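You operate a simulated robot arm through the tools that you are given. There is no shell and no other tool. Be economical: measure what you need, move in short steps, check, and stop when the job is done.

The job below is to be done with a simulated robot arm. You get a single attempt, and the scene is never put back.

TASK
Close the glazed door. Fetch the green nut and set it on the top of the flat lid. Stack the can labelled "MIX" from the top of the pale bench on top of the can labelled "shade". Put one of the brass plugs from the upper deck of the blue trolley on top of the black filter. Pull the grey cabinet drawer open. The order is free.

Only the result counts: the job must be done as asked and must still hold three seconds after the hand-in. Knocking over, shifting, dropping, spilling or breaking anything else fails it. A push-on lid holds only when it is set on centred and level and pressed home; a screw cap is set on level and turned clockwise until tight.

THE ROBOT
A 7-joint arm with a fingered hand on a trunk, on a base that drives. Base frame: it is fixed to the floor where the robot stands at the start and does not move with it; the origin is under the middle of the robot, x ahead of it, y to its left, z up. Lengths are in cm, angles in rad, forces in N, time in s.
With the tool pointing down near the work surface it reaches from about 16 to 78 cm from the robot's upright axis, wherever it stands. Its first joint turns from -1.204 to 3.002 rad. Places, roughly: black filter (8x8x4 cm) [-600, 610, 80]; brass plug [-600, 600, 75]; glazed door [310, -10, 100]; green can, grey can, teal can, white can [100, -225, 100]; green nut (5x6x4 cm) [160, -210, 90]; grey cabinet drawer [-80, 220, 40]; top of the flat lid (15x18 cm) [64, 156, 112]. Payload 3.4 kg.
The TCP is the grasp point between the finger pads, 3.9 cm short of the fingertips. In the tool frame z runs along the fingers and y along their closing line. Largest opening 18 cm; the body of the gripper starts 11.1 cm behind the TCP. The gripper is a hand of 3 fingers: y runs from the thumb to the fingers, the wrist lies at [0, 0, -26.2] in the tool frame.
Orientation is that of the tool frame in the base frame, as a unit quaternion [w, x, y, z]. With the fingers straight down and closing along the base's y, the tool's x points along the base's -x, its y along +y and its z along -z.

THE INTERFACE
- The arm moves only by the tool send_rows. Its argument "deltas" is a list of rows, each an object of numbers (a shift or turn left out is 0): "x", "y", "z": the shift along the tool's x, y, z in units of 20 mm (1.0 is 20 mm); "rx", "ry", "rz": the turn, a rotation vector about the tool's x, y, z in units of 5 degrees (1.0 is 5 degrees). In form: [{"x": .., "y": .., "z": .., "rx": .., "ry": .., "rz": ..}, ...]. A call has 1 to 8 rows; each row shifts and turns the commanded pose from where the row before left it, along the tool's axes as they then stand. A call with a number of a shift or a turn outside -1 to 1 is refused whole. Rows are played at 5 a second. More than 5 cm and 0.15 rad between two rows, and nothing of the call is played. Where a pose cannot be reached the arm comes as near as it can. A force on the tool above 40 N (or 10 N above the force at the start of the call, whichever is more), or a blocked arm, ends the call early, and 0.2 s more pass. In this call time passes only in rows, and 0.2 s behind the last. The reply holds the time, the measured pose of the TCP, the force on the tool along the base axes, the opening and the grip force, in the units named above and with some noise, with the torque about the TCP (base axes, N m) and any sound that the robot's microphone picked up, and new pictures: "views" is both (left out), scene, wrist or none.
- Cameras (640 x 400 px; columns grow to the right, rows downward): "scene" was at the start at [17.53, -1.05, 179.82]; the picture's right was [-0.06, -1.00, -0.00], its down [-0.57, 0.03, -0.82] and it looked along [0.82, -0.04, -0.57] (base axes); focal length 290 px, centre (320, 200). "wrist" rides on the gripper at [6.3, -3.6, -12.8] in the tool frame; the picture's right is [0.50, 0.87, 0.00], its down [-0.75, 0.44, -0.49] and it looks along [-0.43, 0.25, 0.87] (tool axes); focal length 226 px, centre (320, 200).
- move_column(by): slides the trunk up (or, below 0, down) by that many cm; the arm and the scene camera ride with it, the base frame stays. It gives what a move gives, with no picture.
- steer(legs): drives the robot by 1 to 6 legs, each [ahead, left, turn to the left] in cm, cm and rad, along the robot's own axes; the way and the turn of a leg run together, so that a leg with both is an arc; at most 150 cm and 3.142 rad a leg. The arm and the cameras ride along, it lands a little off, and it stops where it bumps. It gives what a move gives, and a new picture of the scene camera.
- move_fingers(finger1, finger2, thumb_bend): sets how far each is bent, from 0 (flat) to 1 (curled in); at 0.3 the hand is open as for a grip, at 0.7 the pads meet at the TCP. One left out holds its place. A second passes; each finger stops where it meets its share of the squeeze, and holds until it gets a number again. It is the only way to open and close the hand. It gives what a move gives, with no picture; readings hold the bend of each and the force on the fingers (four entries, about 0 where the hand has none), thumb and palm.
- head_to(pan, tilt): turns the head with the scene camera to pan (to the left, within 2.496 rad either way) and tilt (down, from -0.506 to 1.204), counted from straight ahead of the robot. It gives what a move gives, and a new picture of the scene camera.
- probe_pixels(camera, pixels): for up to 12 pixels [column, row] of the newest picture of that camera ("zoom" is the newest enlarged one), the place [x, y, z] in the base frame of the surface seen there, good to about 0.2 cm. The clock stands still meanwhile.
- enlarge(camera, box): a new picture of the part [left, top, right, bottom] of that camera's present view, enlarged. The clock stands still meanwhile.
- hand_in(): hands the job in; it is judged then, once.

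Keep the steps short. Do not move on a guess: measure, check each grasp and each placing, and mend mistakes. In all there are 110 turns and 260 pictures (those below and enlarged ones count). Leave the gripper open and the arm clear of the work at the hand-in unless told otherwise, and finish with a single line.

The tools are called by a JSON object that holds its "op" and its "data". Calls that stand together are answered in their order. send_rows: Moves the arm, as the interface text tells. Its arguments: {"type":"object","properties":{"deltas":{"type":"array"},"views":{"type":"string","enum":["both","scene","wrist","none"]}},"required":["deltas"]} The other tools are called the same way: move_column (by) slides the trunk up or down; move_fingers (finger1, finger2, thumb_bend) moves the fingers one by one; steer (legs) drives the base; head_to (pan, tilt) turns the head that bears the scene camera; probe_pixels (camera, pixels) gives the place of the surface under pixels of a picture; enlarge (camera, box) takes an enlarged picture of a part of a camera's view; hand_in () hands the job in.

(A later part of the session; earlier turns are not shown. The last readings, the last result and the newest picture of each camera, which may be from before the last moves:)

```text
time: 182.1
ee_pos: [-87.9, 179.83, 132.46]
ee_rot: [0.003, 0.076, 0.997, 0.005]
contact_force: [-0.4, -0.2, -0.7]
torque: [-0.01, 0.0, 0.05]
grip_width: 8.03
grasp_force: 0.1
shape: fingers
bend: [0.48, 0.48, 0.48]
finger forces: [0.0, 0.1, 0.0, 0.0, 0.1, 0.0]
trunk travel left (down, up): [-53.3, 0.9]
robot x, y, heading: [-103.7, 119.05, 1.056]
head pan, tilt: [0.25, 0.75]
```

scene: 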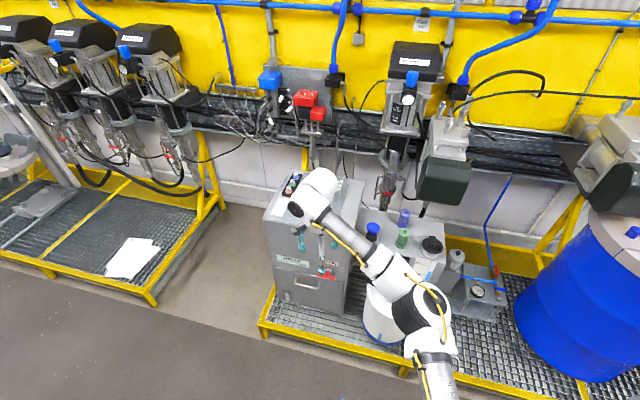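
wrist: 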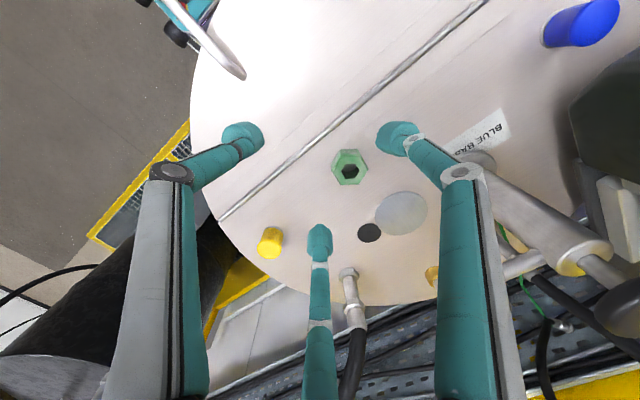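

{"op": "enlarge", "data": {"camera": "scene", "box": [250, 180, 410, 340]}}

{"op": "probe_pixels", "data": {"camera": "zoom", "pixels": [[200, 240], [225, 248], [175, 235], [215, 215], [140, 210], [240, 270], [200, 275], [262, 220], [310, 215], [110, 200], [280, 290], [420, 320]]}}

```text
2.50 times, centred on (330, 260) of scene
```

zoom: 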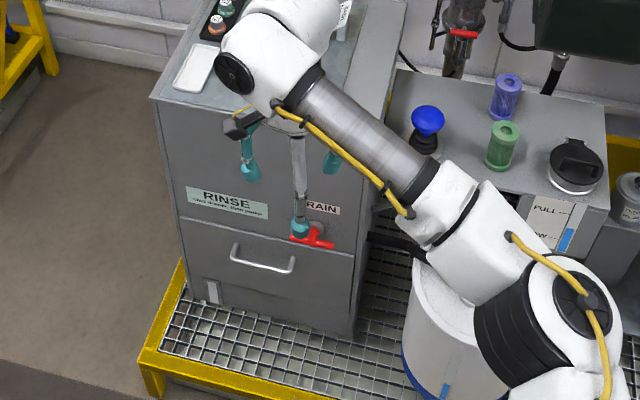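

```text
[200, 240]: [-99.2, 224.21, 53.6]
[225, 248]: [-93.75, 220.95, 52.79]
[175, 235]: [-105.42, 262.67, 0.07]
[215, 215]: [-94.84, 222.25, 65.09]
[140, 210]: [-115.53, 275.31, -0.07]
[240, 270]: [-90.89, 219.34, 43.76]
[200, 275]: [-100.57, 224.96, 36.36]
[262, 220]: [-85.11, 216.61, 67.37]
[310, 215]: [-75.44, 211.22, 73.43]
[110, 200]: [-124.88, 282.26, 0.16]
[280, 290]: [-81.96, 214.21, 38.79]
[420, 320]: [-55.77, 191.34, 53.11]
```

Handle bar of the drawer at zoom (262,262). Probe it well, and turn the tool to point ahead (thumb below, fingers above) for pinching the bar.

{"op": "probe_pixels", "data": {"camera": "zoom", "pixels": [[262, 266], [250, 263], [275, 270], [288, 268], [233, 250], [262, 255], [262, 275], [293, 262]]}}

{"op": "send_rows", "data": {"deltas": [{"rz": 1}, {"rz": 1}, {"rz": 1}, {"rz": 1}, {"rx": -1}, {"rx": -1}, {"rx": -1}, {"rx": -1}], "views": "none"}}

{"op": "send_rows", "data": {"deltas": [{"rx": -1}, {"rx": -1}, {"rx": -1}, {"rx": -1}, {"rx": -1}, {"rx": -1}, {"rx": -1}], "views": "none"}}

{"op": "send_rows", "data": {"deltas": [{"rx": -1}, {"rx": -1}, {"rx": -1}, {"rx": -1}, {"rx": -1}, {"rx": -1}, {"rx": -1}], "views": "both"}}

```text
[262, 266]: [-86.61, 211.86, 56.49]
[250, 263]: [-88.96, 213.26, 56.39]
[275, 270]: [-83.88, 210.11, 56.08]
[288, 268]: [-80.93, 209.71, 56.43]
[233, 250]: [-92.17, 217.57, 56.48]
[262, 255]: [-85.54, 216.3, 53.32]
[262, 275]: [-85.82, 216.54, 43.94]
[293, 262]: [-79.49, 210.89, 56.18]
```

```text
time: 183.9
ee_pos: [-87.67, 179.64, 132.47]
ee_rot: [0.045, 0.244, 0.953, 0.174]
contact_force: [-0.5, 0.5, -0.3]
torque: [-0.02, 0.01, -0.01]
grip_width: 8.05
grasp_force: 0.0
shape: fingers
bend: [0.48, 0.48, 0.48]
finger forces: [0.0, 0.0, 0.0, 0.1, 0.0, 0.1]
trunk travel left (down, up): [-53.3, 0.9]
robot x, y, heading: [-103.52, 119.41, 1.054]
head pan, tilt: [0.25, 0.75]
```

```text
time: 185.5
ee_pos: [-87.73, 179.78, 132.37]
ee_rot: [0.115, 0.219, 0.857, 0.452]
contact_force: [0.1, -0.7, -0.8]
torque: [-0.06, 0.04, -0.01]
grip_width: 8.01
grasp_force: 0.0
shape: fingers
bend: [0.48, 0.48, 0.48]
finger forces: [0.0, 0.0, 0.0, 0.1, 0.0, 0.0]
trunk travel left (down, up): [-53.3, 0.9]
robot x, y, heading: [-103.83, 119.15, 1.048]
head pan, tilt: [0.25, 0.75]
```

```text
time: 187.1
ee_pos: [-87.69, 179.7, 132.43]
ee_rot: [0.176, 0.174, 0.681, 0.689]
contact_force: [-0.4, -0.3, 0.5]
torque: [0.02, 0.0, -0.03]
grip_width: 8.06
grasp_force: 0.0
shape: fingers
bend: [0.48, 0.48, 0.48]
finger forces: [0.0, 0.1, 0.0, 0.0, 0.0, 0.0]
trunk travel left (down, up): [-53.3, 0.9]
robot x, y, heading: [-103.35, 118.72, 1.049]
head pan, tilt: [0.25, 0.75]
```

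scene: 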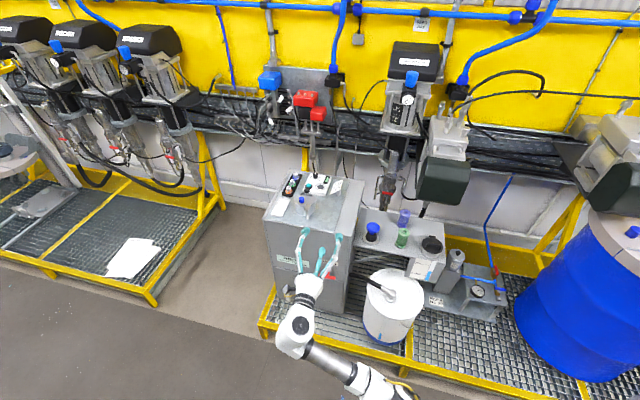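
wrist: 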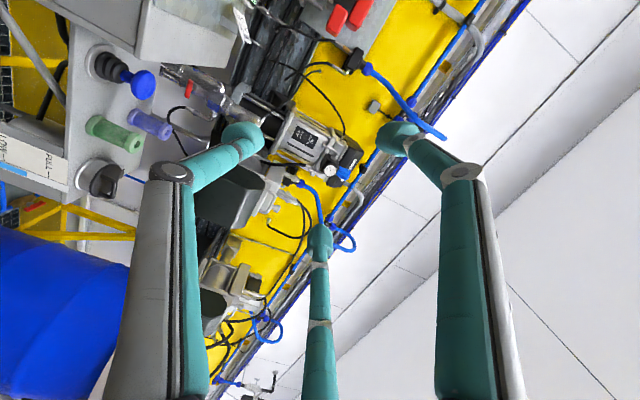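

Tool is pointing straight at the cabinet. Bar centre ≈ (−86.3,211.8,56). Move base left 14.6, lower trunk fully, open a bit.

{"op": "steer", "data": {"legs": [[0, 14.6, 0]]}}

{"op": "move_column", "data": {"by": -53}}

{"op": "send_rows", "data": {"deltas": [{"y": -1}, {"y": -1}, {"y": -1}, {"y": -1}, {"y": -1}, {"y": -1}, {"y": -1}, {"y": -1}], "views": "none"}}

{"op": "send_rows", "data": {"deltas": [{"y": -1}, {"y": -1}, {"y": -1}, {"y": -0.8}], "views": "both"}}

```text
time: 188.4
ee_pos: [-97.4, 185.27, 132.6]
ee_rot: [0.17, 0.183, 0.679, 0.69]
contact_force: [0.0, 0.8, -0.6]
torque: [0.01, -0.03, 0.01]
grip_width: 8.05
grasp_force: 0.0
shape: fingers
bend: [0.48, 0.48, 0.48]
finger forces: [0.0, 0.0, 0.0, 0.1, 0.0, 0.0]
trunk travel left (down, up): [-53.3, 0.9]
robot x, y, heading: [-116.28, 126.09, 1.048]
head pan, tilt: [0.25, 0.75]
```

scene: 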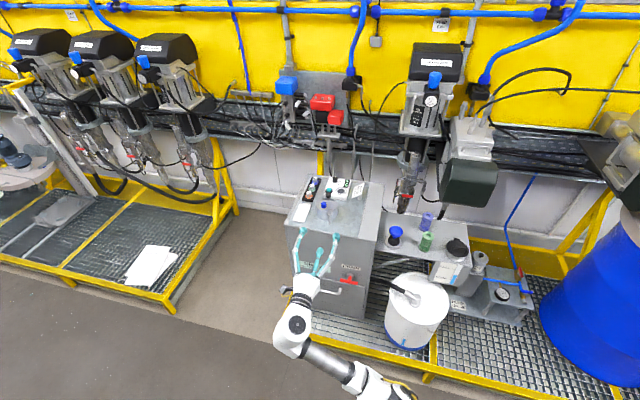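

```text
refused: -53 is not a number from -40 to 40
```

```text
time: 190.2
ee_pos: [-100.55, 187.16, 116.41]
ee_rot: [0.178, 0.171, 0.682, 0.689]
contact_force: [0.1, -0.1, -0.4]
torque: [-0.01, 0.02, 0.0]
grip_width: 8.03
grasp_force: 0.1
shape: fingers
bend: [0.48, 0.48, 0.48]
finger forces: [0.0, 0.0, 0.0, 0.0, 0.0, 0.0]
trunk travel left (down, up): [-53.3, 0.9]
robot x, y, heading: [-116.04, 126.17, 1.052]
head pan, tilt: [0.25, 0.75]
```

```text
time: 191.2
ee_pos: [-102.42, 188.11, 108.64]
ee_rot: [0.182, 0.167, 0.683, 0.688]
contact_force: [-1.4, -0.1, -0.7]
torque: [-0.05, -0.01, -0.04]
grip_width: 8.06
grasp_force: 0.1
shape: fingers
bend: [0.48, 0.48, 0.48]
finger forces: [0.1, 0.1, 0.1, 0.0, 0.1, 0.0]
trunk travel left (down, up): [-53.3, 0.9]
robot x, y, heading: [-116.71, 126.18, 1.049]
head pan, tilt: [0.25, 0.75]
```

scene: 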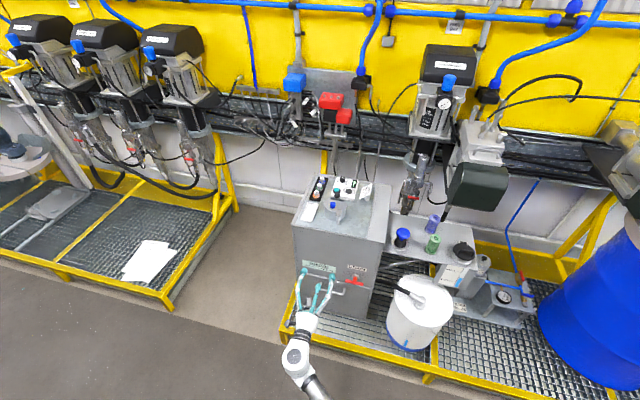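
wrist: 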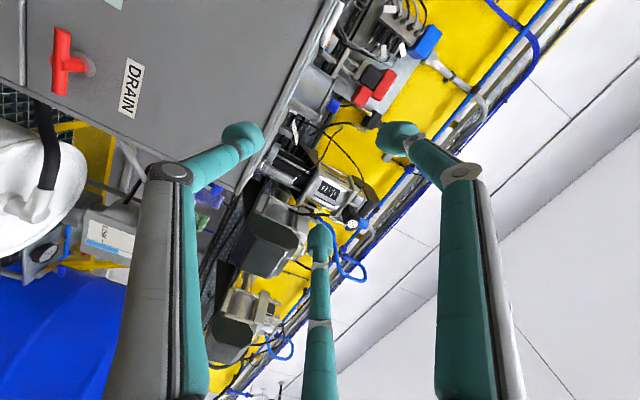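

{"op": "move_column", "data": {"by": -40}}

{"op": "move_column", "data": {"by": -12}}

{"op": "head_to", "data": {"pan": 0.15, "tilt": 0.7}}

{"op": "enlarge", "data": {"camera": "scene", "box": [230, 150, 430, 350]}}

{"op": "send_rows", "data": {"deltas": [{"x": -0.5}, {"x": -0.5}], "views": "wrist"}}

```text
time: 195.1
ee_pos: [-100.65, 187.14, 68.7]
ee_rot: [0.179, 0.172, 0.681, 0.688]
contact_force: [-0.1, 0.0, -0.1]
torque: [0.04, -0.02, -0.02]
grip_width: 8.01
grasp_force: 0.0
shape: fingers
bend: [0.48, 0.48, 0.48]
finger forces: [0.0, 0.0, 0.0, 0.1, 0.0, 0.1]
trunk travel left (down, up): [-13.3, 40.9]
robot x, y, heading: [-116.11, 126.1, 1.048]
head pan, tilt: [0.25, 0.75]
```

```text
time: 196.6
ee_pos: [-100.69, 187.21, 56.76]
ee_rot: [0.18, 0.171, 0.682, 0.688]
contact_force: [0.0, -0.6, 0.7]
torque: [0.0, 0.01, -0.02]
grip_width: 8.05
grasp_force: 0.0
shape: fingers
bend: [0.48, 0.48, 0.48]
finger forces: [0.0, 0.1, 0.0, 0.0, 0.0, 0.0]
trunk travel left (down, up): [-1.3, 52.9]
robot x, y, heading: [-115.65, 126.17, 1.05]
head pan, tilt: [0.25, 0.75]
```

```text
time: 197.2
ee_pos: [-100.62, 187.14, 56.69]
ee_rot: [0.18, 0.172, 0.682, 0.687]
contact_force: [0.5, 0.3, -0.8]
torque: [0.01, -0.02, 0.01]
grip_width: 8.04
grasp_force: 0.1
shape: fingers
bend: [0.48, 0.48, 0.48]
finger forces: [0.0, 0.1, 0.0, 0.1, 0.0, 0.0]
trunk travel left (down, up): [-1.3, 52.9]
robot x, y, heading: [-116.19, 126.33, 1.051]
head pan, tilt: [0.15, 0.7]
```

scene: 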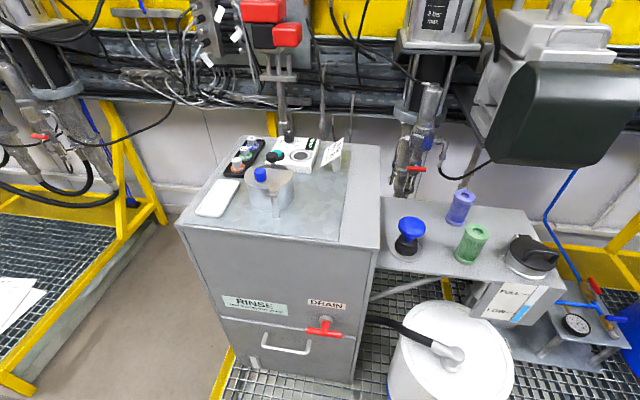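

```text
2.00 times, centred on (330, 250) of scene
```

zoom: 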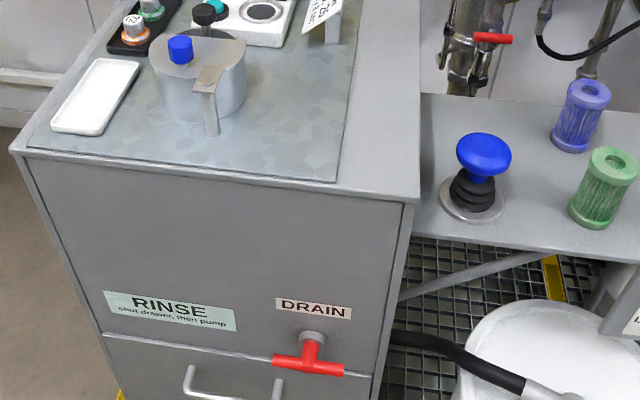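

```text
time: 197.8
ee_pos: [-98.84, 186.31, 56.75]
ee_rot: [0.179, 0.172, 0.682, 0.688]
contact_force: [0.0, 0.6, -1.3]
torque: [-0.01, -0.02, -0.02]
grip_width: 8.02
grasp_force: 0.0
shape: fingers
bend: [0.48, 0.48, 0.48]
finger forces: [0.0, 0.0, 0.1, 0.0, 0.1, 0.1]
trunk travel left (down, up): [-1.3, 52.9]
robot x, y, heading: [-115.98, 126.08, 1.051]
head pan, tilt: [0.15, 0.7]
```

wrist: 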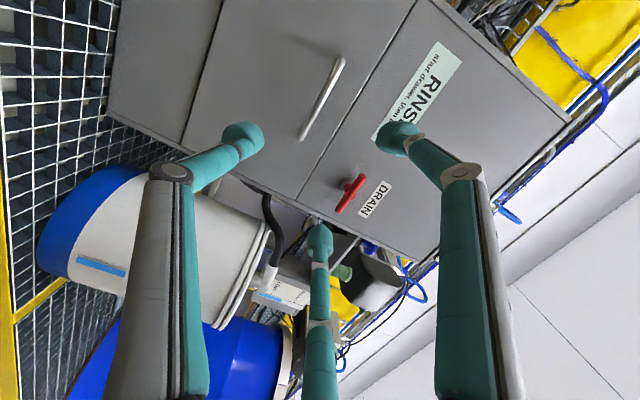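

{"op": "probe_pixels", "data": {"camera": "wrist", "pixels": [[340, 62], [330, 82], [321, 101], [311, 120], [302, 137], [350, 190], [344, 210], [360, 178], [330, 130], [290, 100]]}}

```text
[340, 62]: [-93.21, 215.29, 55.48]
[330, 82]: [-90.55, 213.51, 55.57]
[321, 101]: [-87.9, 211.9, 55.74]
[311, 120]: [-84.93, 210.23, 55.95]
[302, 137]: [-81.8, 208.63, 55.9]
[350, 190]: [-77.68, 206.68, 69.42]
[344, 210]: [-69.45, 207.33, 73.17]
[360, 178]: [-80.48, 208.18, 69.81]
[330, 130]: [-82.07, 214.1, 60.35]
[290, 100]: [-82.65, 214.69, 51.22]
```

Bar centre (−87.5,211.7,55.7). Move ahead 20, left 2.5; then fine approach by arm.

{"op": "move_fingers", "data": {"finger1": 0.46, "finger2": 0.46, "thumb_bend": 0.46}}

{"op": "steer", "data": {"legs": [[19, 2.5, 0]]}}

{"op": "send_rows", "data": {"deltas": [{"y": -0.3}], "views": "wrist"}}

{"op": "probe_pixels", "data": {"camera": "wrist", "pixels": [[320, 120], [320, 150], [330, 140], [310, 170]]}}

```text
time: 198.8
ee_pos: [-98.82, 186.33, 56.81]
ee_rot: [0.18, 0.171, 0.682, 0.688]
contact_force: [-0.5, -0.5, 0.2]
torque: [-0.02, 0.04, 0.02]
grip_width: 8.82
grasp_force: 0.0
shape: fingers
bend: [0.46, 0.46, 0.46]
finger forces: [0.0, 0.0, 0.1, 0.1, 0.0, 0.1]
trunk travel left (down, up): [-1.3, 52.9]
robot x, y, heading: [-116.05, 126.13, 1.053]
head pan, tilt: [0.15, 0.7]
```

```text
time: 200.4
ee_pos: [-91.73, 203.65, 56.75]
ee_rot: [0.178, 0.173, 0.682, 0.687]
contact_force: [-0.3, -0.6, -0.2]
torque: [-0.01, 0.0, 0.01]
grip_width: 8.83
grasp_force: 0.1
shape: fingers
bend: [0.46, 0.46, 0.46]
finger forces: [0.0, 0.1, 0.0, 0.0, 0.0, 0.1]
trunk travel left (down, up): [-1.3, 52.9]
robot x, y, heading: [-108.92, 143.67, 1.054]
head pan, tilt: [0.15, 0.7]
```

scene: 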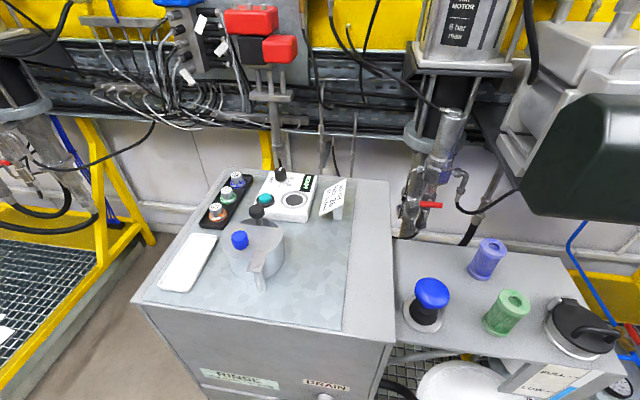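

```text
time: 200.8
ee_pos: [-91.96, 203.52, 56.41]
ee_rot: [0.18, 0.172, 0.681, 0.688]
contact_force: [0.4, -0.3, 0.1]
torque: [-0.02, -0.02, 0.04]
grip_width: 8.81
grasp_force: 0.0
shape: fingers
bend: [0.46, 0.46, 0.46]
finger forces: [0.0, 0.0, 0.1, 0.0, 0.0, 0.1]
trunk travel left (down, up): [-1.3, 52.9]
robot x, y, heading: [-109.0, 143.56, 1.049]
head pan, tilt: [0.15, 0.7]
```

wrist: 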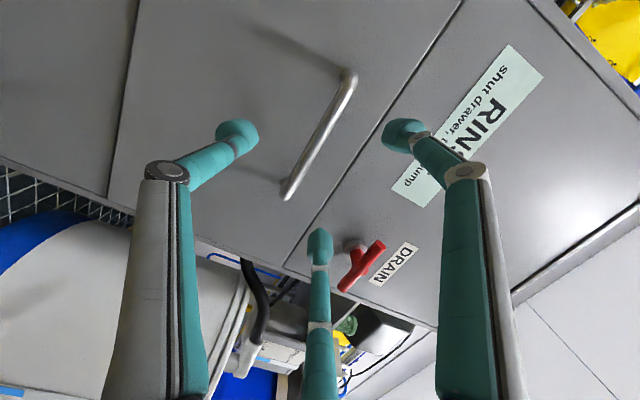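

```text
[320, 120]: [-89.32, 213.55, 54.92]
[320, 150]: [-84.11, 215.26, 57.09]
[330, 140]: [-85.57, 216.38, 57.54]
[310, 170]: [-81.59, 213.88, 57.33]
```

{"op": "send_rows", "data": {"deltas": [{"x": 0.3, "y": -0.45, "z": 0.5}, {"z": 0.8}, {"z": 0.8}, {"z": 0.8}], "views": "wrist"}}

```text
time: 201.8
ee_pos: [-89.58, 208.82, 55.38]
ee_rot: [0.179, 0.173, 0.68, 0.69]
contact_force: [0.2, 0.2, -0.1]
torque: [0.0, 0.05, 0.0]
grip_width: 8.83
grasp_force: 0.1
shape: fingers
bend: [0.46, 0.46, 0.46]
finger forces: [0.0, 0.1, 0.0, 0.1, 0.1, 0.0]
trunk travel left (down, up): [-1.3, 52.9]
robot x, y, heading: [-109.07, 143.32, 1.055]
head pan, tilt: [0.15, 0.7]
```

wrist: 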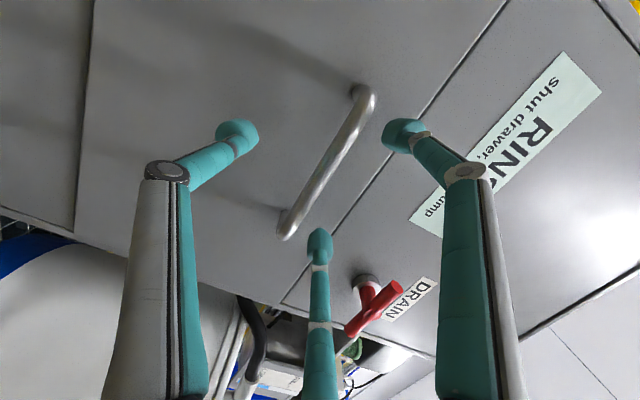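

{"op": "send_rows", "data": {"deltas": [{"z": 0.7}, {"z": 0.6}], "views": "none"}}

{"op": "move_fingers", "data": {"finger1": 0.72, "finger2": 0.72, "thumb_bend": 0.72}}

{"op": "enlarge", "data": {"camera": "wrist", "box": [120, 60, 520, 340]}}

```text
time: 202.4
ee_pos: [-88.31, 211.24, 55.5]
ee_rot: [0.18, 0.171, 0.68, 0.689]
contact_force: [0.0, -0.5, 0.8]
torque: [-0.02, -0.02, -0.01]
grip_width: 8.84
grasp_force: 0.1
shape: fingers
bend: [0.46, 0.46, 0.46]
finger forces: [0.1, 0.1, 0.1, 0.0, 0.0, 0.0]
trunk travel left (down, up): [-1.3, 52.9]
robot x, y, heading: [-109.13, 143.15, 1.05]
head pan, tilt: [0.15, 0.7]
```

```text
time: 203.4
ee_pos: [-88.15, 211.14, 55.59]
ee_rot: [0.18, 0.171, 0.68, 0.69]
contact_force: [1.8, 3.0, 3.0]
torque: [0.04, -0.01, 0.03]
grip_width: 0.02
grasp_force: 3.9
shape: fingers
bend: [0.71, 0.71, 0.71]
finger forces: [4.1, 3.8, 0.0, 0.1, 0.0, 0.1]
trunk travel left (down, up): [-1.3, 52.9]
robot x, y, heading: [-108.6, 143.54, 1.05]
head pan, tilt: [0.15, 0.7]
```

```text
1.43 times, centred on (320, 200) of wrist
```

zoom: 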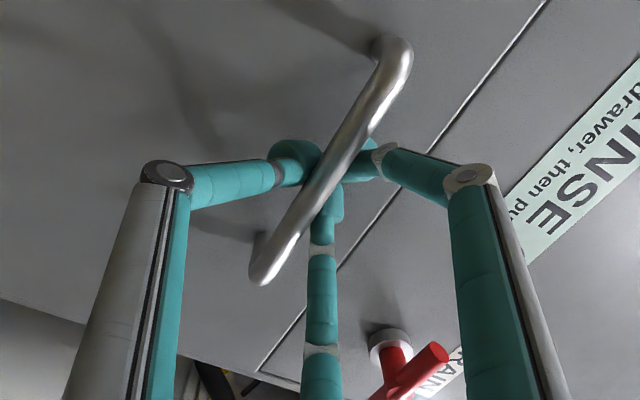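

The fingers have closed behind the bar — a firm hook. Pull by driving back 20 cm.

{"op": "steer", "data": {"legs": [[-20, 0, 0]]}}

{"op": "send_rows", "data": {"deltas": [{"z": -0.05}], "views": "wrist"}}

```text
time: 205.0
ee_pos: [-98.14, 193.41, 55.48]
ee_rot: [0.18, 0.172, 0.681, 0.688]
contact_force: [-0.6, 0.7, 1.8]
torque: [0.01, -0.04, 0.0]
grip_width: 0.01
grasp_force: 0.0
shape: fingers
bend: [0.71, 0.71, 0.71]
finger forces: [0.1, 0.0, 0.0, 0.1, 0.0, 0.0]
trunk travel left (down, up): [-1.3, 52.9]
robot x, y, heading: [-118.86, 125.85, 1.051]
head pan, tilt: [0.15, 0.7]
```

scene: 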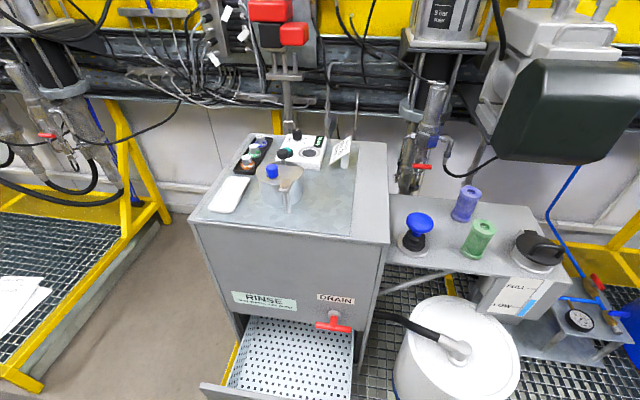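

```text
time: 205.4
ee_pos: [-98.36, 193.21, 55.76]
ee_rot: [0.182, 0.173, 0.679, 0.69]
contact_force: [2.1, 1.7, -0.2]
torque: [0.0, 0.03, 0.0]
grip_width: 0.0
grasp_force: 0.1
shape: fingers
bend: [0.71, 0.71, 0.71]
finger forces: [0.0, 0.0, 0.0, 0.1, 0.0, 0.1]
trunk travel left (down, up): [-1.3, 52.9]
robot x, y, heading: [-119.32, 125.94, 1.046]
head pan, tilt: [0.15, 0.7]
```

wrist: 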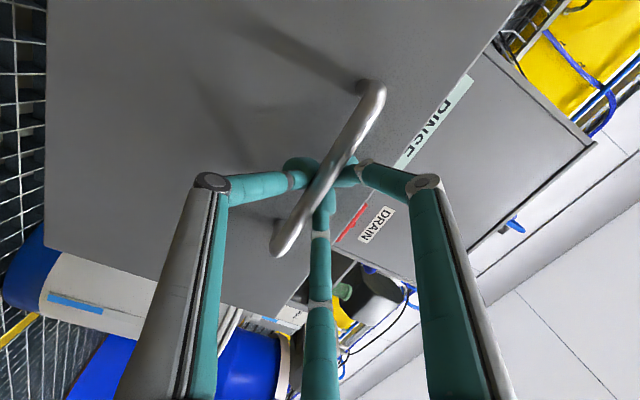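

The drawer is opening nicely (~20 cm). Pull a bit more until the stop.

{"op": "steer", "data": {"legs": [[-12, 0, 0]]}}

{"op": "head_to", "data": {"pan": 0.15, "tilt": 1.0}}

```text
time: 206.7
ee_pos: [-104.74, 182.55, 55.86]
ee_rot: [0.18, 0.171, 0.679, 0.691]
contact_force: [0.8, -3.2, 0.9]
torque: [0.02, -0.02, -0.08]
grip_width: 0.66
grasp_force: 10.2
shape: fingers
bend: [0.71, 0.71, 0.68]
finger forces: [6.6, 6.3, 0.1, 0.0, 7.8, 0.0]
trunk travel left (down, up): [-1.3, 52.9]
robot x, y, heading: [-125.21, 115.56, 1.053]
head pan, tilt: [0.15, 0.7]
```

scene: 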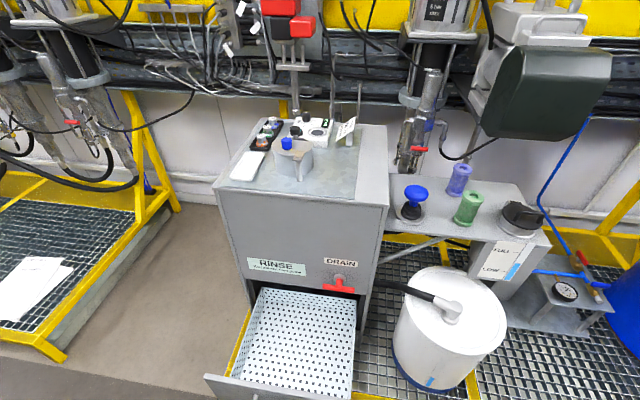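

```text
time: 207.5
ee_pos: [-104.69, 182.3, 56.0]
ee_rot: [0.18, 0.171, 0.679, 0.691]
contact_force: [2.2, 0.8, -4.5]
torque: [-0.14, 0.02, -0.08]
grip_width: 0.63
grasp_force: 9.2
shape: fingers
bend: [0.71, 0.71, 0.67]
finger forces: [4.1, 4.2, 0.0, 0.0, 8.9, 0.1]
trunk travel left (down, up): [-1.3, 52.9]
robot x, y, heading: [-124.92, 115.05, 1.049]
head pan, tilt: [0.15, 1.0]
```

scene: 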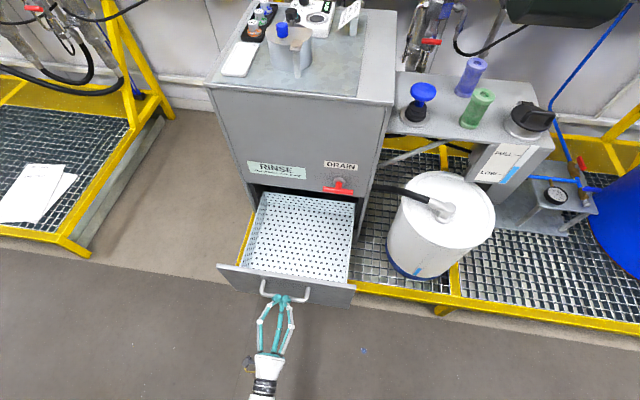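

Drawer is out ~32 cm and resists (stop reached). Open the fingers and back straight off.

{"op": "move_fingers", "data": {"finger1": 0.4, "finger2": 0.4, "thumb_bend": 0.4}}

{"op": "steer", "data": {"legs": [[-40, 0, 0]]}}

{"op": "head_to", "data": {"pan": 1.4, "tilt": 0.35}}

```text
time: 208.5
ee_pos: [-104.77, 182.41, 56.04]
ee_rot: [0.18, 0.17, 0.679, 0.691]
contact_force: [-0.4, -0.7, -0.1]
torque: [0.01, 0.0, 0.0]
grip_width: 11.24
grasp_force: 0.0
shape: fingers
bend: [0.4, 0.4, 0.4]
finger forces: [0.0, 0.0, 0.0, 0.1, 0.1, 0.1]
trunk travel left (down, up): [-1.3, 52.9]
robot x, y, heading: [-125.0, 115.34, 1.05]
head pan, tilt: [0.15, 1.0]
```

```text
time: 210.9
ee_pos: [-123.99, 147.92, 56.04]
ee_rot: [0.183, 0.174, 0.677, 0.691]
contact_force: [0.2, -0.1, -0.2]
torque: [0.01, -0.01, 0.01]
grip_width: 11.22
grasp_force: 0.1
shape: fingers
bend: [0.4, 0.4, 0.4]
finger forces: [0.0, 0.0, 0.0, 0.1, 0.0, 0.2]
trunk travel left (down, up): [-1.3, 52.9]
robot x, y, heading: [-144.51, 80.92, 1.043]
head pan, tilt: [0.15, 1.0]
```

scene: 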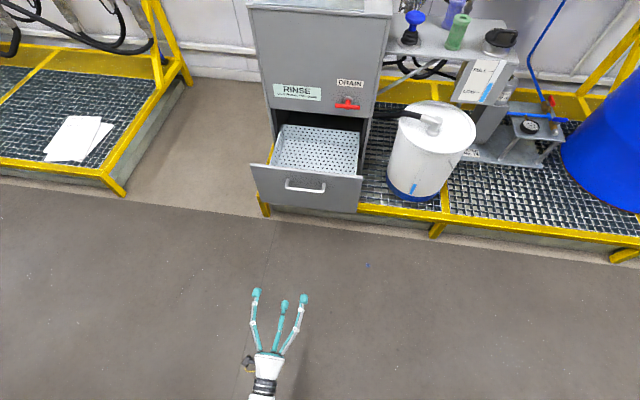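

```text
time: 212.4
ee_pos: [-124.05, 147.74, 56.4]
ee_rot: [0.183, 0.172, 0.677, 0.692]
contact_force: [0.5, -0.5, -0.3]
torque: [0.01, -0.03, 0.01]
grip_width: 11.22
grasp_force: 0.1
shape: fingers
bend: [0.4, 0.4, 0.4]
finger forces: [0.1, 0.0, 0.0, 0.0, 0.1, 0.0]
trunk travel left (down, up): [-1.3, 52.9]
robot x, y, heading: [-144.69, 80.92, 1.048]
head pan, tilt: [1.4, 0.351]
```

scene: 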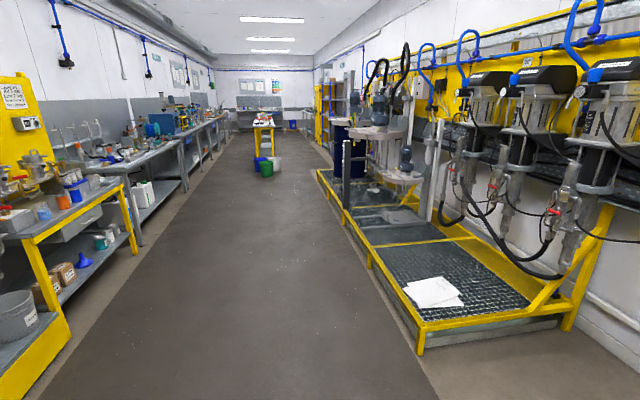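

Drawer open. Next, look down the corridor to find the blue trolley, expected around column 367, row 118.

{"op": "enlarge", "data": {"camera": "scene", "box": [220, 60, 420, 200]}}

{"op": "move_column", "data": {"by": 40}}

{"op": "send_rows", "data": {"deltas": [{"rx": 1, "y": 0.5}, {"rx": 1, "y": 0.5}, {"rx": 1, "y": 0.5}, {"rx": 1, "y": 0.5}, {"rx": 1}, {"rx": 1}, {"rx": 1}, {"rx": 1}], "views": "none"}}

{"op": "send_rows", "data": {"deltas": [{"rx": 1}, {"rx": 1}, {"rx": 1}, {"rx": 1}, {"rx": 1}, {"rx": 1}, {"rx": 1}, {"rx": 1}], "views": "none"}}

{"op": "send_rows", "data": {"deltas": [{"rx": 1}, {"rx": 1}], "views": "scene"}}

```text
2.86 times, centred on (320, 130) of scene
```

zoom: 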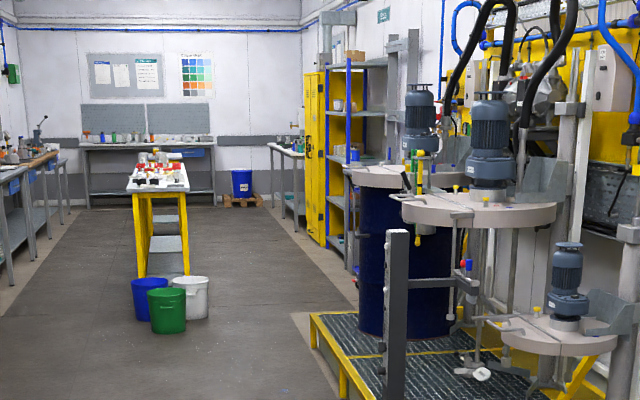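

```text
time: 216.2
ee_pos: [-124.13, 147.78, 96.26]
ee_rot: [0.183, 0.173, 0.677, 0.692]
contact_force: [0.0, -0.6, -1.1]
torque: [0.01, -0.02, -0.02]
grip_width: 11.21
grasp_force: 0.1
shape: fingers
bend: [0.4, 0.4, 0.4]
finger forces: [0.0, 0.0, 0.0, 0.0, 0.0, 0.0]
trunk travel left (down, up): [-41.3, 12.9]
robot x, y, heading: [-144.92, 80.73, 1.045]
head pan, tilt: [1.4, 0.351]
```

```text
time: 218.0
ee_pos: [-123.84, 148.24, 100.24]
ee_rot: [0.114, 0.224, 0.873, 0.419]
contact_force: [-0.1, -0.5, 0.0]
torque: [0.01, 0.06, -0.01]
grip_width: 11.22
grasp_force: 0.2
shape: fingers
bend: [0.4, 0.4, 0.4]
finger forces: [0.0, 0.0, 0.0, 0.1, 0.1, 0.0]
trunk travel left (down, up): [-41.3, 12.9]
robot x, y, heading: [-144.87, 80.94, 1.045]
head pan, tilt: [1.4, 0.351]
```

```text
time: 219.8
ee_pos: [-123.88, 148.21, 100.29]
ee_rot: [0.029, 0.25, 0.963, 0.095]
contact_force: [-0.3, 0.3, -0.6]
torque: [0.03, 0.02, 0.0]
grip_width: 11.22
grasp_force: 0.0
shape: fingers
bend: [0.4, 0.4, 0.4]
finger forces: [0.1, 0.0, 0.1, 0.1, 0.0, 0.1]
trunk travel left (down, up): [-41.3, 12.9]
robot x, y, heading: [-144.76, 80.82, 1.044]
head pan, tilt: [1.4, 0.351]
```

```text
time: 220.4
ee_pos: [-123.75, 148.35, 100.37]
ee_rot: [0.009, 0.254, 0.967, 0.011]
contact_force: [-0.4, -0.3, 0.0]
torque: [0.0, 0.0, 0.01]
grip_width: 11.22
grasp_force: 0.1
shape: fingers
bend: [0.4, 0.4, 0.4]
finger forces: [0.0, 0.1, 0.0, 0.0, 0.1, 0.0]
trunk travel left (down, up): [-41.3, 12.9]
robot x, y, heading: [-144.64, 80.95, 1.047]
head pan, tilt: [1.4, 0.351]
```

scene: 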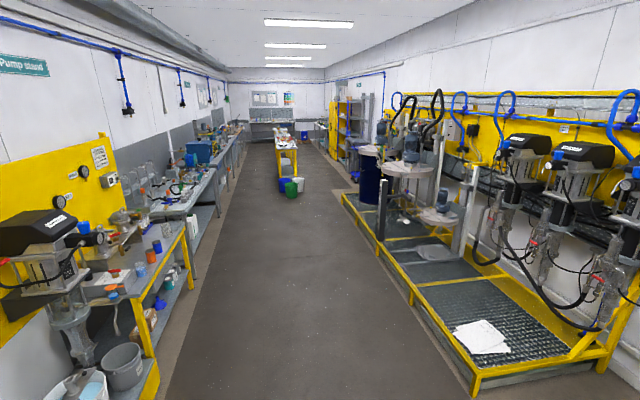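

{"op": "probe_pixels", "data": {"camera": "scene", "pixels": [[292, 198], [300, 190], [292, 158], [278, 170], [345, 205], [350, 150], [346, 110], [360, 130], [335, 165], [380, 245], [330, 130], [362, 118]]}}

{"op": "enlarge", "data": {"camera": "scene", "box": [270, 80, 410, 210]}}

```text
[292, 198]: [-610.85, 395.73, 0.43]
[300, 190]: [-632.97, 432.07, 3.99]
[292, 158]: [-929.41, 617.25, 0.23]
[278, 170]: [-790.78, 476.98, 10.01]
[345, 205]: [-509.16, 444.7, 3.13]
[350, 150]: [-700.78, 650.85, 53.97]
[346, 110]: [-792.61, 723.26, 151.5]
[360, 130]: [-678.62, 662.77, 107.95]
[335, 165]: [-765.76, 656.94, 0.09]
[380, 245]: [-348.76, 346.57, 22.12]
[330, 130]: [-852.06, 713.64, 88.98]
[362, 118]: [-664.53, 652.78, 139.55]
```

```text
3.08 times, centred on (340, 145) of scene
```

zoom: 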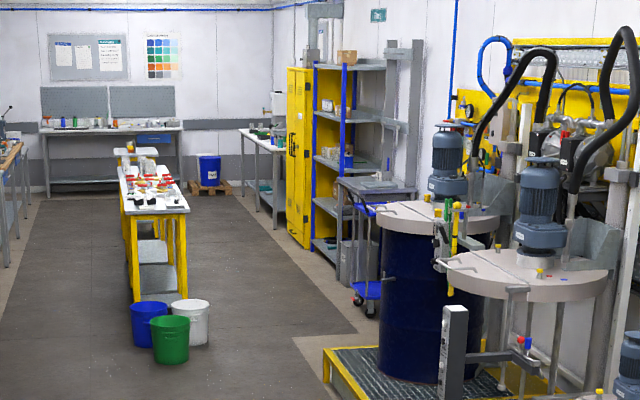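

The blue trolley stands just beyond the dark-blue drum. Drive down the corridor ~300 cm and look.

{"op": "steer", "data": {"legs": [[0, 0, 1.58], [150, -35, 0], [150, -35, 0]]}}

{"op": "head_to", "data": {"pan": -0.35, "tilt": 0.4}}

{"op": "enlarge", "data": {"camera": "scene", "box": [200, 80, 440, 280]}}

```text
refused: leg 2 is longer than a leg can be; nothing moved
```

```text
time: 222.2
ee_pos: [-123.88, 148.39, 100.22]
ee_rot: [0.009, 0.252, 0.968, 0.012]
contact_force: [0.4, 0.3, -0.7]
torque: [-0.01, 0.01, 0.01]
grip_width: 11.24
grasp_force: 0.1
shape: fingers
bend: [0.4, 0.4, 0.4]
finger forces: [0.0, 0.1, 0.1, 0.0, 0.0, 0.0]
trunk travel left (down, up): [-41.3, 12.9]
robot x, y, heading: [-144.63, 80.88, 1.046]
head pan, tilt: [-0.351, 0.4]
```

scene: 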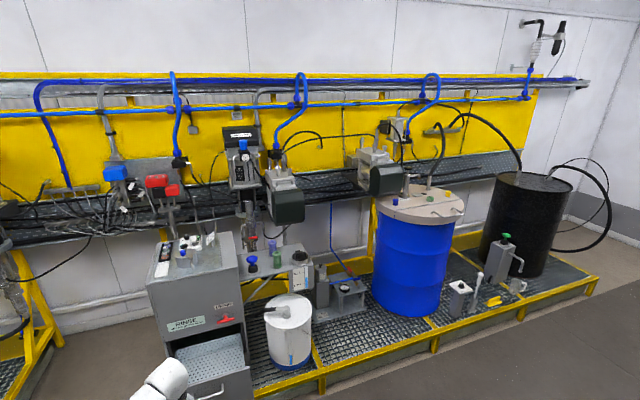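

```text
2.00 times, centred on (320, 180) of scene
```

zoom: 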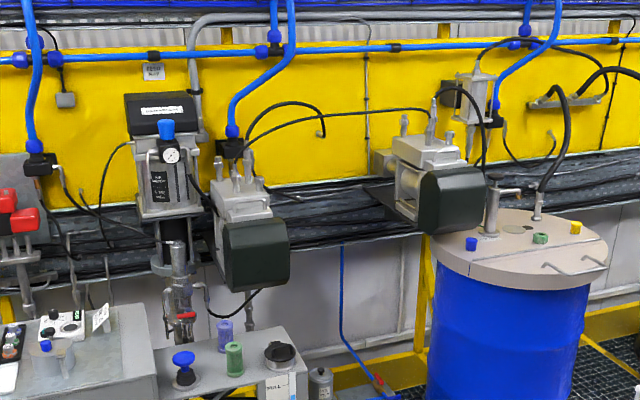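

{"op": "steer", "data": {"legs": [[0, 0, 1.58], [144, -35, 0], [144, -35, 0]]}}

{"op": "enlarge", "data": {"camera": "scene", "box": [200, 80, 440, 280]}}

```text
time: 240.4
ee_pos: [-425.46, 313.27, 100.22]
ee_rot: [-0.002, -0.501, 0.865, 0.013]
contact_force: [0.4, 0.4, -0.1]
torque: [-0.01, -0.01, 0.0]
grip_width: 11.23
grasp_force: 0.1
shape: fingers
bend: [0.4, 0.4, 0.4]
finger forces: [0.0, 0.1, 0.1, 0.0, 0.0, 0.0]
trunk travel left (down, up): [-41.3, 12.9]
robot x, y, heading: [-358.33, 291.33, 2.608]
head pan, tilt: [-0.351, 0.4]
```

scene: 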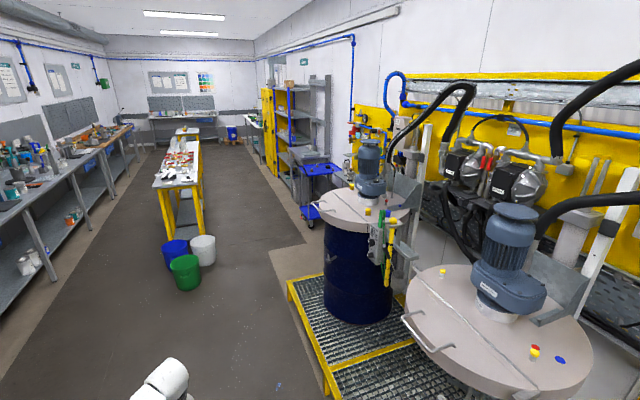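

```text
2.00 times, centred on (320, 180) of scene
```

zoom: 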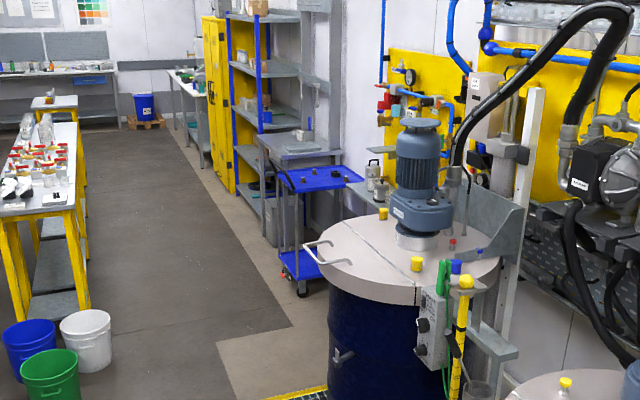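

{"op": "probe_pixels", "data": {"camera": "zoom", "pixels": [[285, 180], [355, 175], [330, 168], [300, 290], [275, 265], [100, 325], [105, 365], [290, 325], [320, 395], [270, 150], [60, 345], [375, 170]]}}

{"op": "enlarge", "data": {"camera": "scene", "box": [285, 140, 355, 240]}}

```text
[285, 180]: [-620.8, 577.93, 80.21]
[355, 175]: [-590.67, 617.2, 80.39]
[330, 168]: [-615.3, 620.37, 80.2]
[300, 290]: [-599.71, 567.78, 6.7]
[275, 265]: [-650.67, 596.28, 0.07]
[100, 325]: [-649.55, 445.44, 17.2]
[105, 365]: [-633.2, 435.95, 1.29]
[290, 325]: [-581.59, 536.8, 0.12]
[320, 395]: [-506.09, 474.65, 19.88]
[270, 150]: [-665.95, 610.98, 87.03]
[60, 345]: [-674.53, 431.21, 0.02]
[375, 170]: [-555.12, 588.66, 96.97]
```

```text
4.00 times, centred on (320, 190) of scene
```

zoom: 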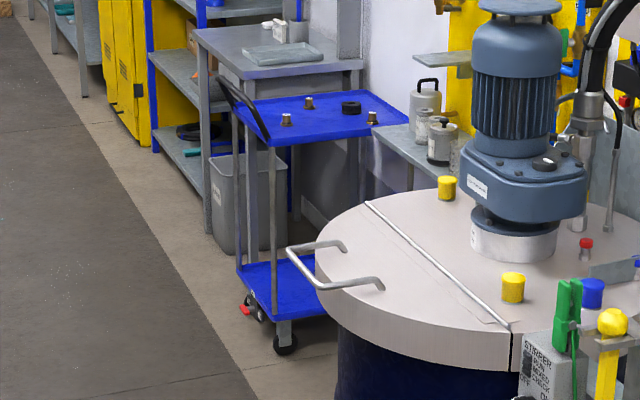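

Three brass plugs and the black filter are on the upper deck. Measure them, then drive closer along a lane between white bucket and platform.

{"op": "probe_pixels", "data": {"camera": "zoom", "pixels": [[287, 120], [309, 102], [372, 117], [351, 105], [351, 111], [250, 130], [395, 115], [300, 130], [262, 90]]}}

{"op": "steer", "data": {"legs": [[145, -3, 0], [55, -10, 0]]}}

{"op": "head_to", "data": {"pan": -0.9, "tilt": 0.55}}

```text
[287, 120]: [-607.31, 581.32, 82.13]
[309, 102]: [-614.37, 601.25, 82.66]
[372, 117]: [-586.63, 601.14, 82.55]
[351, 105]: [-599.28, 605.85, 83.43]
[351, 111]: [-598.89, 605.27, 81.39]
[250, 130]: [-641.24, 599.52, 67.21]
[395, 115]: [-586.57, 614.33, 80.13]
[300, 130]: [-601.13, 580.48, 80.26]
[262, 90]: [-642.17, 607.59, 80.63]
```

```text
time: 250.4
ee_pos: [-589.49, 428.07, 100.38]
ee_rot: [-0.002, -0.499, 0.867, 0.013]
contact_force: [-0.3, 0.8, 0.7]
torque: [0.03, -0.02, 0.0]
grip_width: 11.23
grasp_force: 0.1
shape: fingers
bend: [0.4, 0.4, 0.4]
finger forces: [0.1, 0.0, 0.0, 0.0, 0.0, 0.0]
trunk travel left (down, up): [-41.3, 12.9]
robot x, y, heading: [-522.66, 405.93, 2.597]
head pan, tilt: [-0.351, 0.4]
```

scene: 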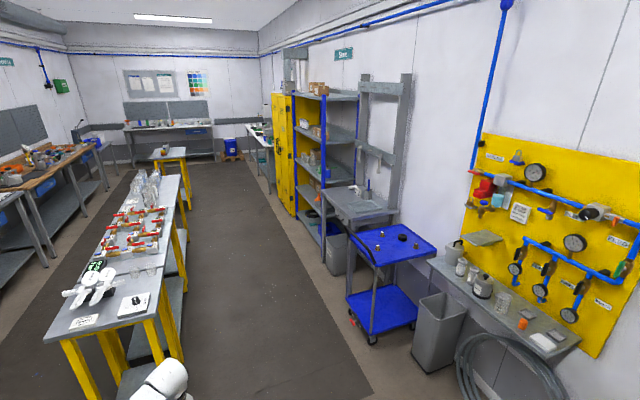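

```text
time: 251.3
ee_pos: [-589.43, 427.99, 100.55]
ee_rot: [-0.002, -0.498, 0.867, 0.015]
contact_force: [-0.4, -0.3, -0.5]
torque: [0.04, -0.03, -0.02]
grip_width: 11.25
grasp_force: 0.1
shape: fingers
bend: [0.4, 0.4, 0.4]
finger forces: [0.0, 0.0, 0.0, 0.0, 0.1, 0.1]
trunk travel left (down, up): [-41.3, 12.9]
robot x, y, heading: [-522.14, 405.9, 2.597]
head pan, tilt: [-0.901, 0.55]
```

scene: 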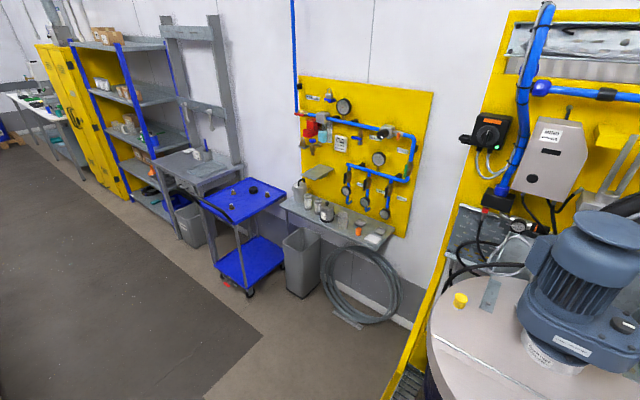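

{"op": "probe_pixels", "data": {"camera": "scene", "pixels": [[205, 200], [233, 220], [285, 194], [248, 180], [250, 292], [215, 268], [298, 296], [285, 240], [236, 190], [255, 190], [234, 208], [264, 193]]}}

{"op": "enlarge", "data": {"camera": "scene", "box": [190, 160, 310, 240]}}

```text
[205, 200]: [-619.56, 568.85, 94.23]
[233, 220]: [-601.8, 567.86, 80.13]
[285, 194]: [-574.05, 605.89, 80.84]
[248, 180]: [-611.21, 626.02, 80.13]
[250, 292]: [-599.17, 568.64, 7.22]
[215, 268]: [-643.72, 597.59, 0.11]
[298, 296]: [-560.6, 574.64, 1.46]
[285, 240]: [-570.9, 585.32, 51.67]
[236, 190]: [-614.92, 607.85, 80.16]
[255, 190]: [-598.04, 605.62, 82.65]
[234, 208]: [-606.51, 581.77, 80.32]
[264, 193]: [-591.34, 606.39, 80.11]
```

```text
5.00 times, centred on (250, 200) of scene
```

zoom: 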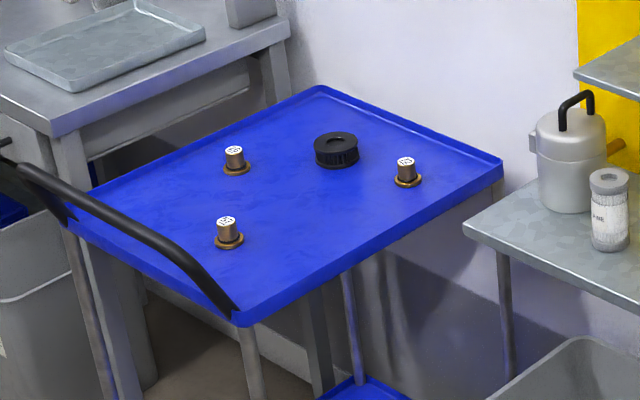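

Handle of trolley is on the aisle side (z 94). Raise trunk 12, then drive to stand in front of it facing the wall.

{"op": "move_column", "data": {"by": 12}}

{"op": "steer", "data": {"legs": [[75, 0, 0], [0, 0, -1.55], [35, 70, 0]]}}

{"op": "head_to", "data": {"pan": 0.15, "tilt": 0.85}}

```text
time: 252.8
ee_pos: [-589.5, 428.07, 112.57]
ee_rot: [-0.003, -0.498, 0.867, 0.015]
contact_force: [0.2, 0.4, 0.4]
torque: [-0.04, 0.0, -0.02]
grip_width: 11.21
grasp_force: 0.0
shape: fingers
bend: [0.4, 0.4, 0.4]
finger forces: [0.0, 0.0, 0.0, 0.0, 0.0, 0.1]
trunk travel left (down, up): [-53.3, 0.9]
robot x, y, heading: [-522.55, 405.94, 2.599]
head pan, tilt: [-0.901, 0.55]
```

```text
time: 264.5
ee_pos: [-608.78, 577.36, 112.63]
ee_rot: [0.008, 0.252, 0.968, 0.014]
contact_force: [-0.2, -0.2, 0.1]
torque: [0.01, 0.04, -0.03]
grip_width: 11.23
grasp_force: 0.0
shape: fingers
bend: [0.4, 0.4, 0.4]
finger forces: [0.1, 0.0, 0.0, 0.0, 0.0, 0.0]
trunk travel left (down, up): [-53.3, 0.9]
robot x, y, heading: [-629.6, 510.79, 1.046]
head pan, tilt: [-0.901, 0.55]
```

scene: 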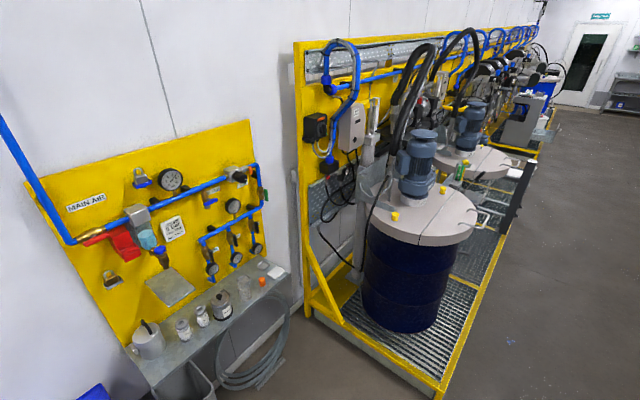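

```text
time: 265.8
ee_pos: [-609.17, 577.49, 112.77]
ee_rot: [0.01, 0.252, 0.968, 0.013]
contact_force: [-0.1, -0.2, 0.6]
torque: [0.0, 0.01, 0.01]
grip_width: 11.21
grasp_force: 0.0
shape: fingers
bend: [0.4, 0.4, 0.4]
finger forces: [0.0, 0.0, 0.1, 0.0, 0.0, 0.0]
trunk travel left (down, up): [-53.3, 0.9]
robot x, y, heading: [-629.55, 509.92, 1.047]
head pan, tilt: [0.15, 0.85]
```

scene: 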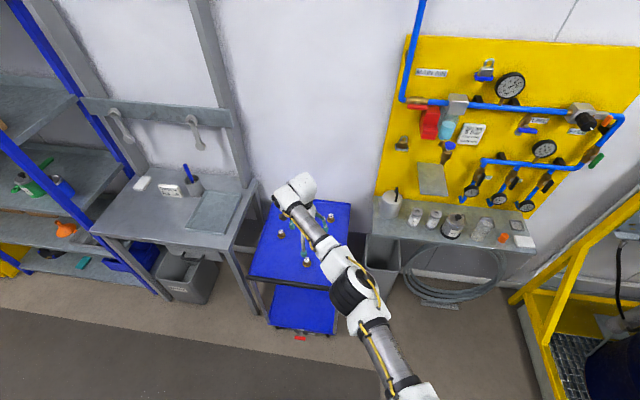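

Hand is nearly above plug P1. Fix tilt and take wrist picture.

{"op": "send_rows", "data": {"deltas": [{"rx": 0.34, "ry": 0.15, "z": 0.3}], "views": "wrist"}}

{"op": "enlarge", "data": {"camera": "wrist", "box": [200, 80, 460, 260]}}

```text
time: 266.2
ee_pos: [-609.99, 577.62, 112.3]
ee_rot: [0.006, 0.241, 0.971, 0.007]
contact_force: [-0.6, -0.6, -0.1]
torque: [-0.02, 0.0, 0.02]
grip_width: 11.23
grasp_force: 0.0
shape: fingers
bend: [0.4, 0.4, 0.4]
finger forces: [0.0, 0.1, 0.0, 0.1, 0.0, 0.1]
out of reach, approached as far as the arm can: row 1
trunk travel left (down, up): [-53.3, 0.9]
robot x, y, heading: [-629.76, 510.0, 1.052]
head pan, tilt: [0.15, 0.85]
```

wrist: 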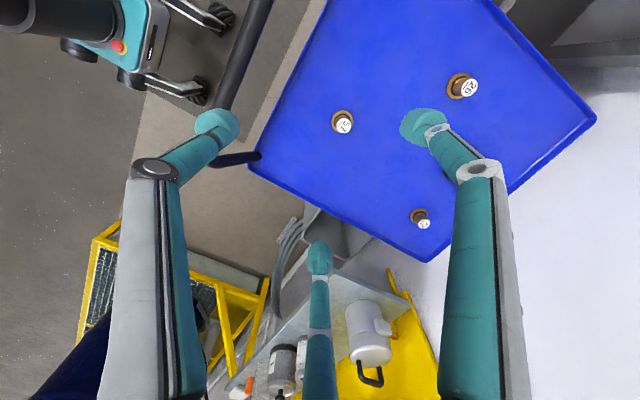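

```text
2.22 times, centred on (330, 170) of wrist
```

zoom: 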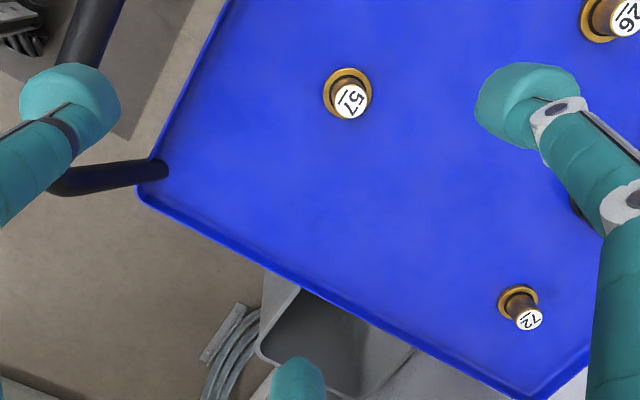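

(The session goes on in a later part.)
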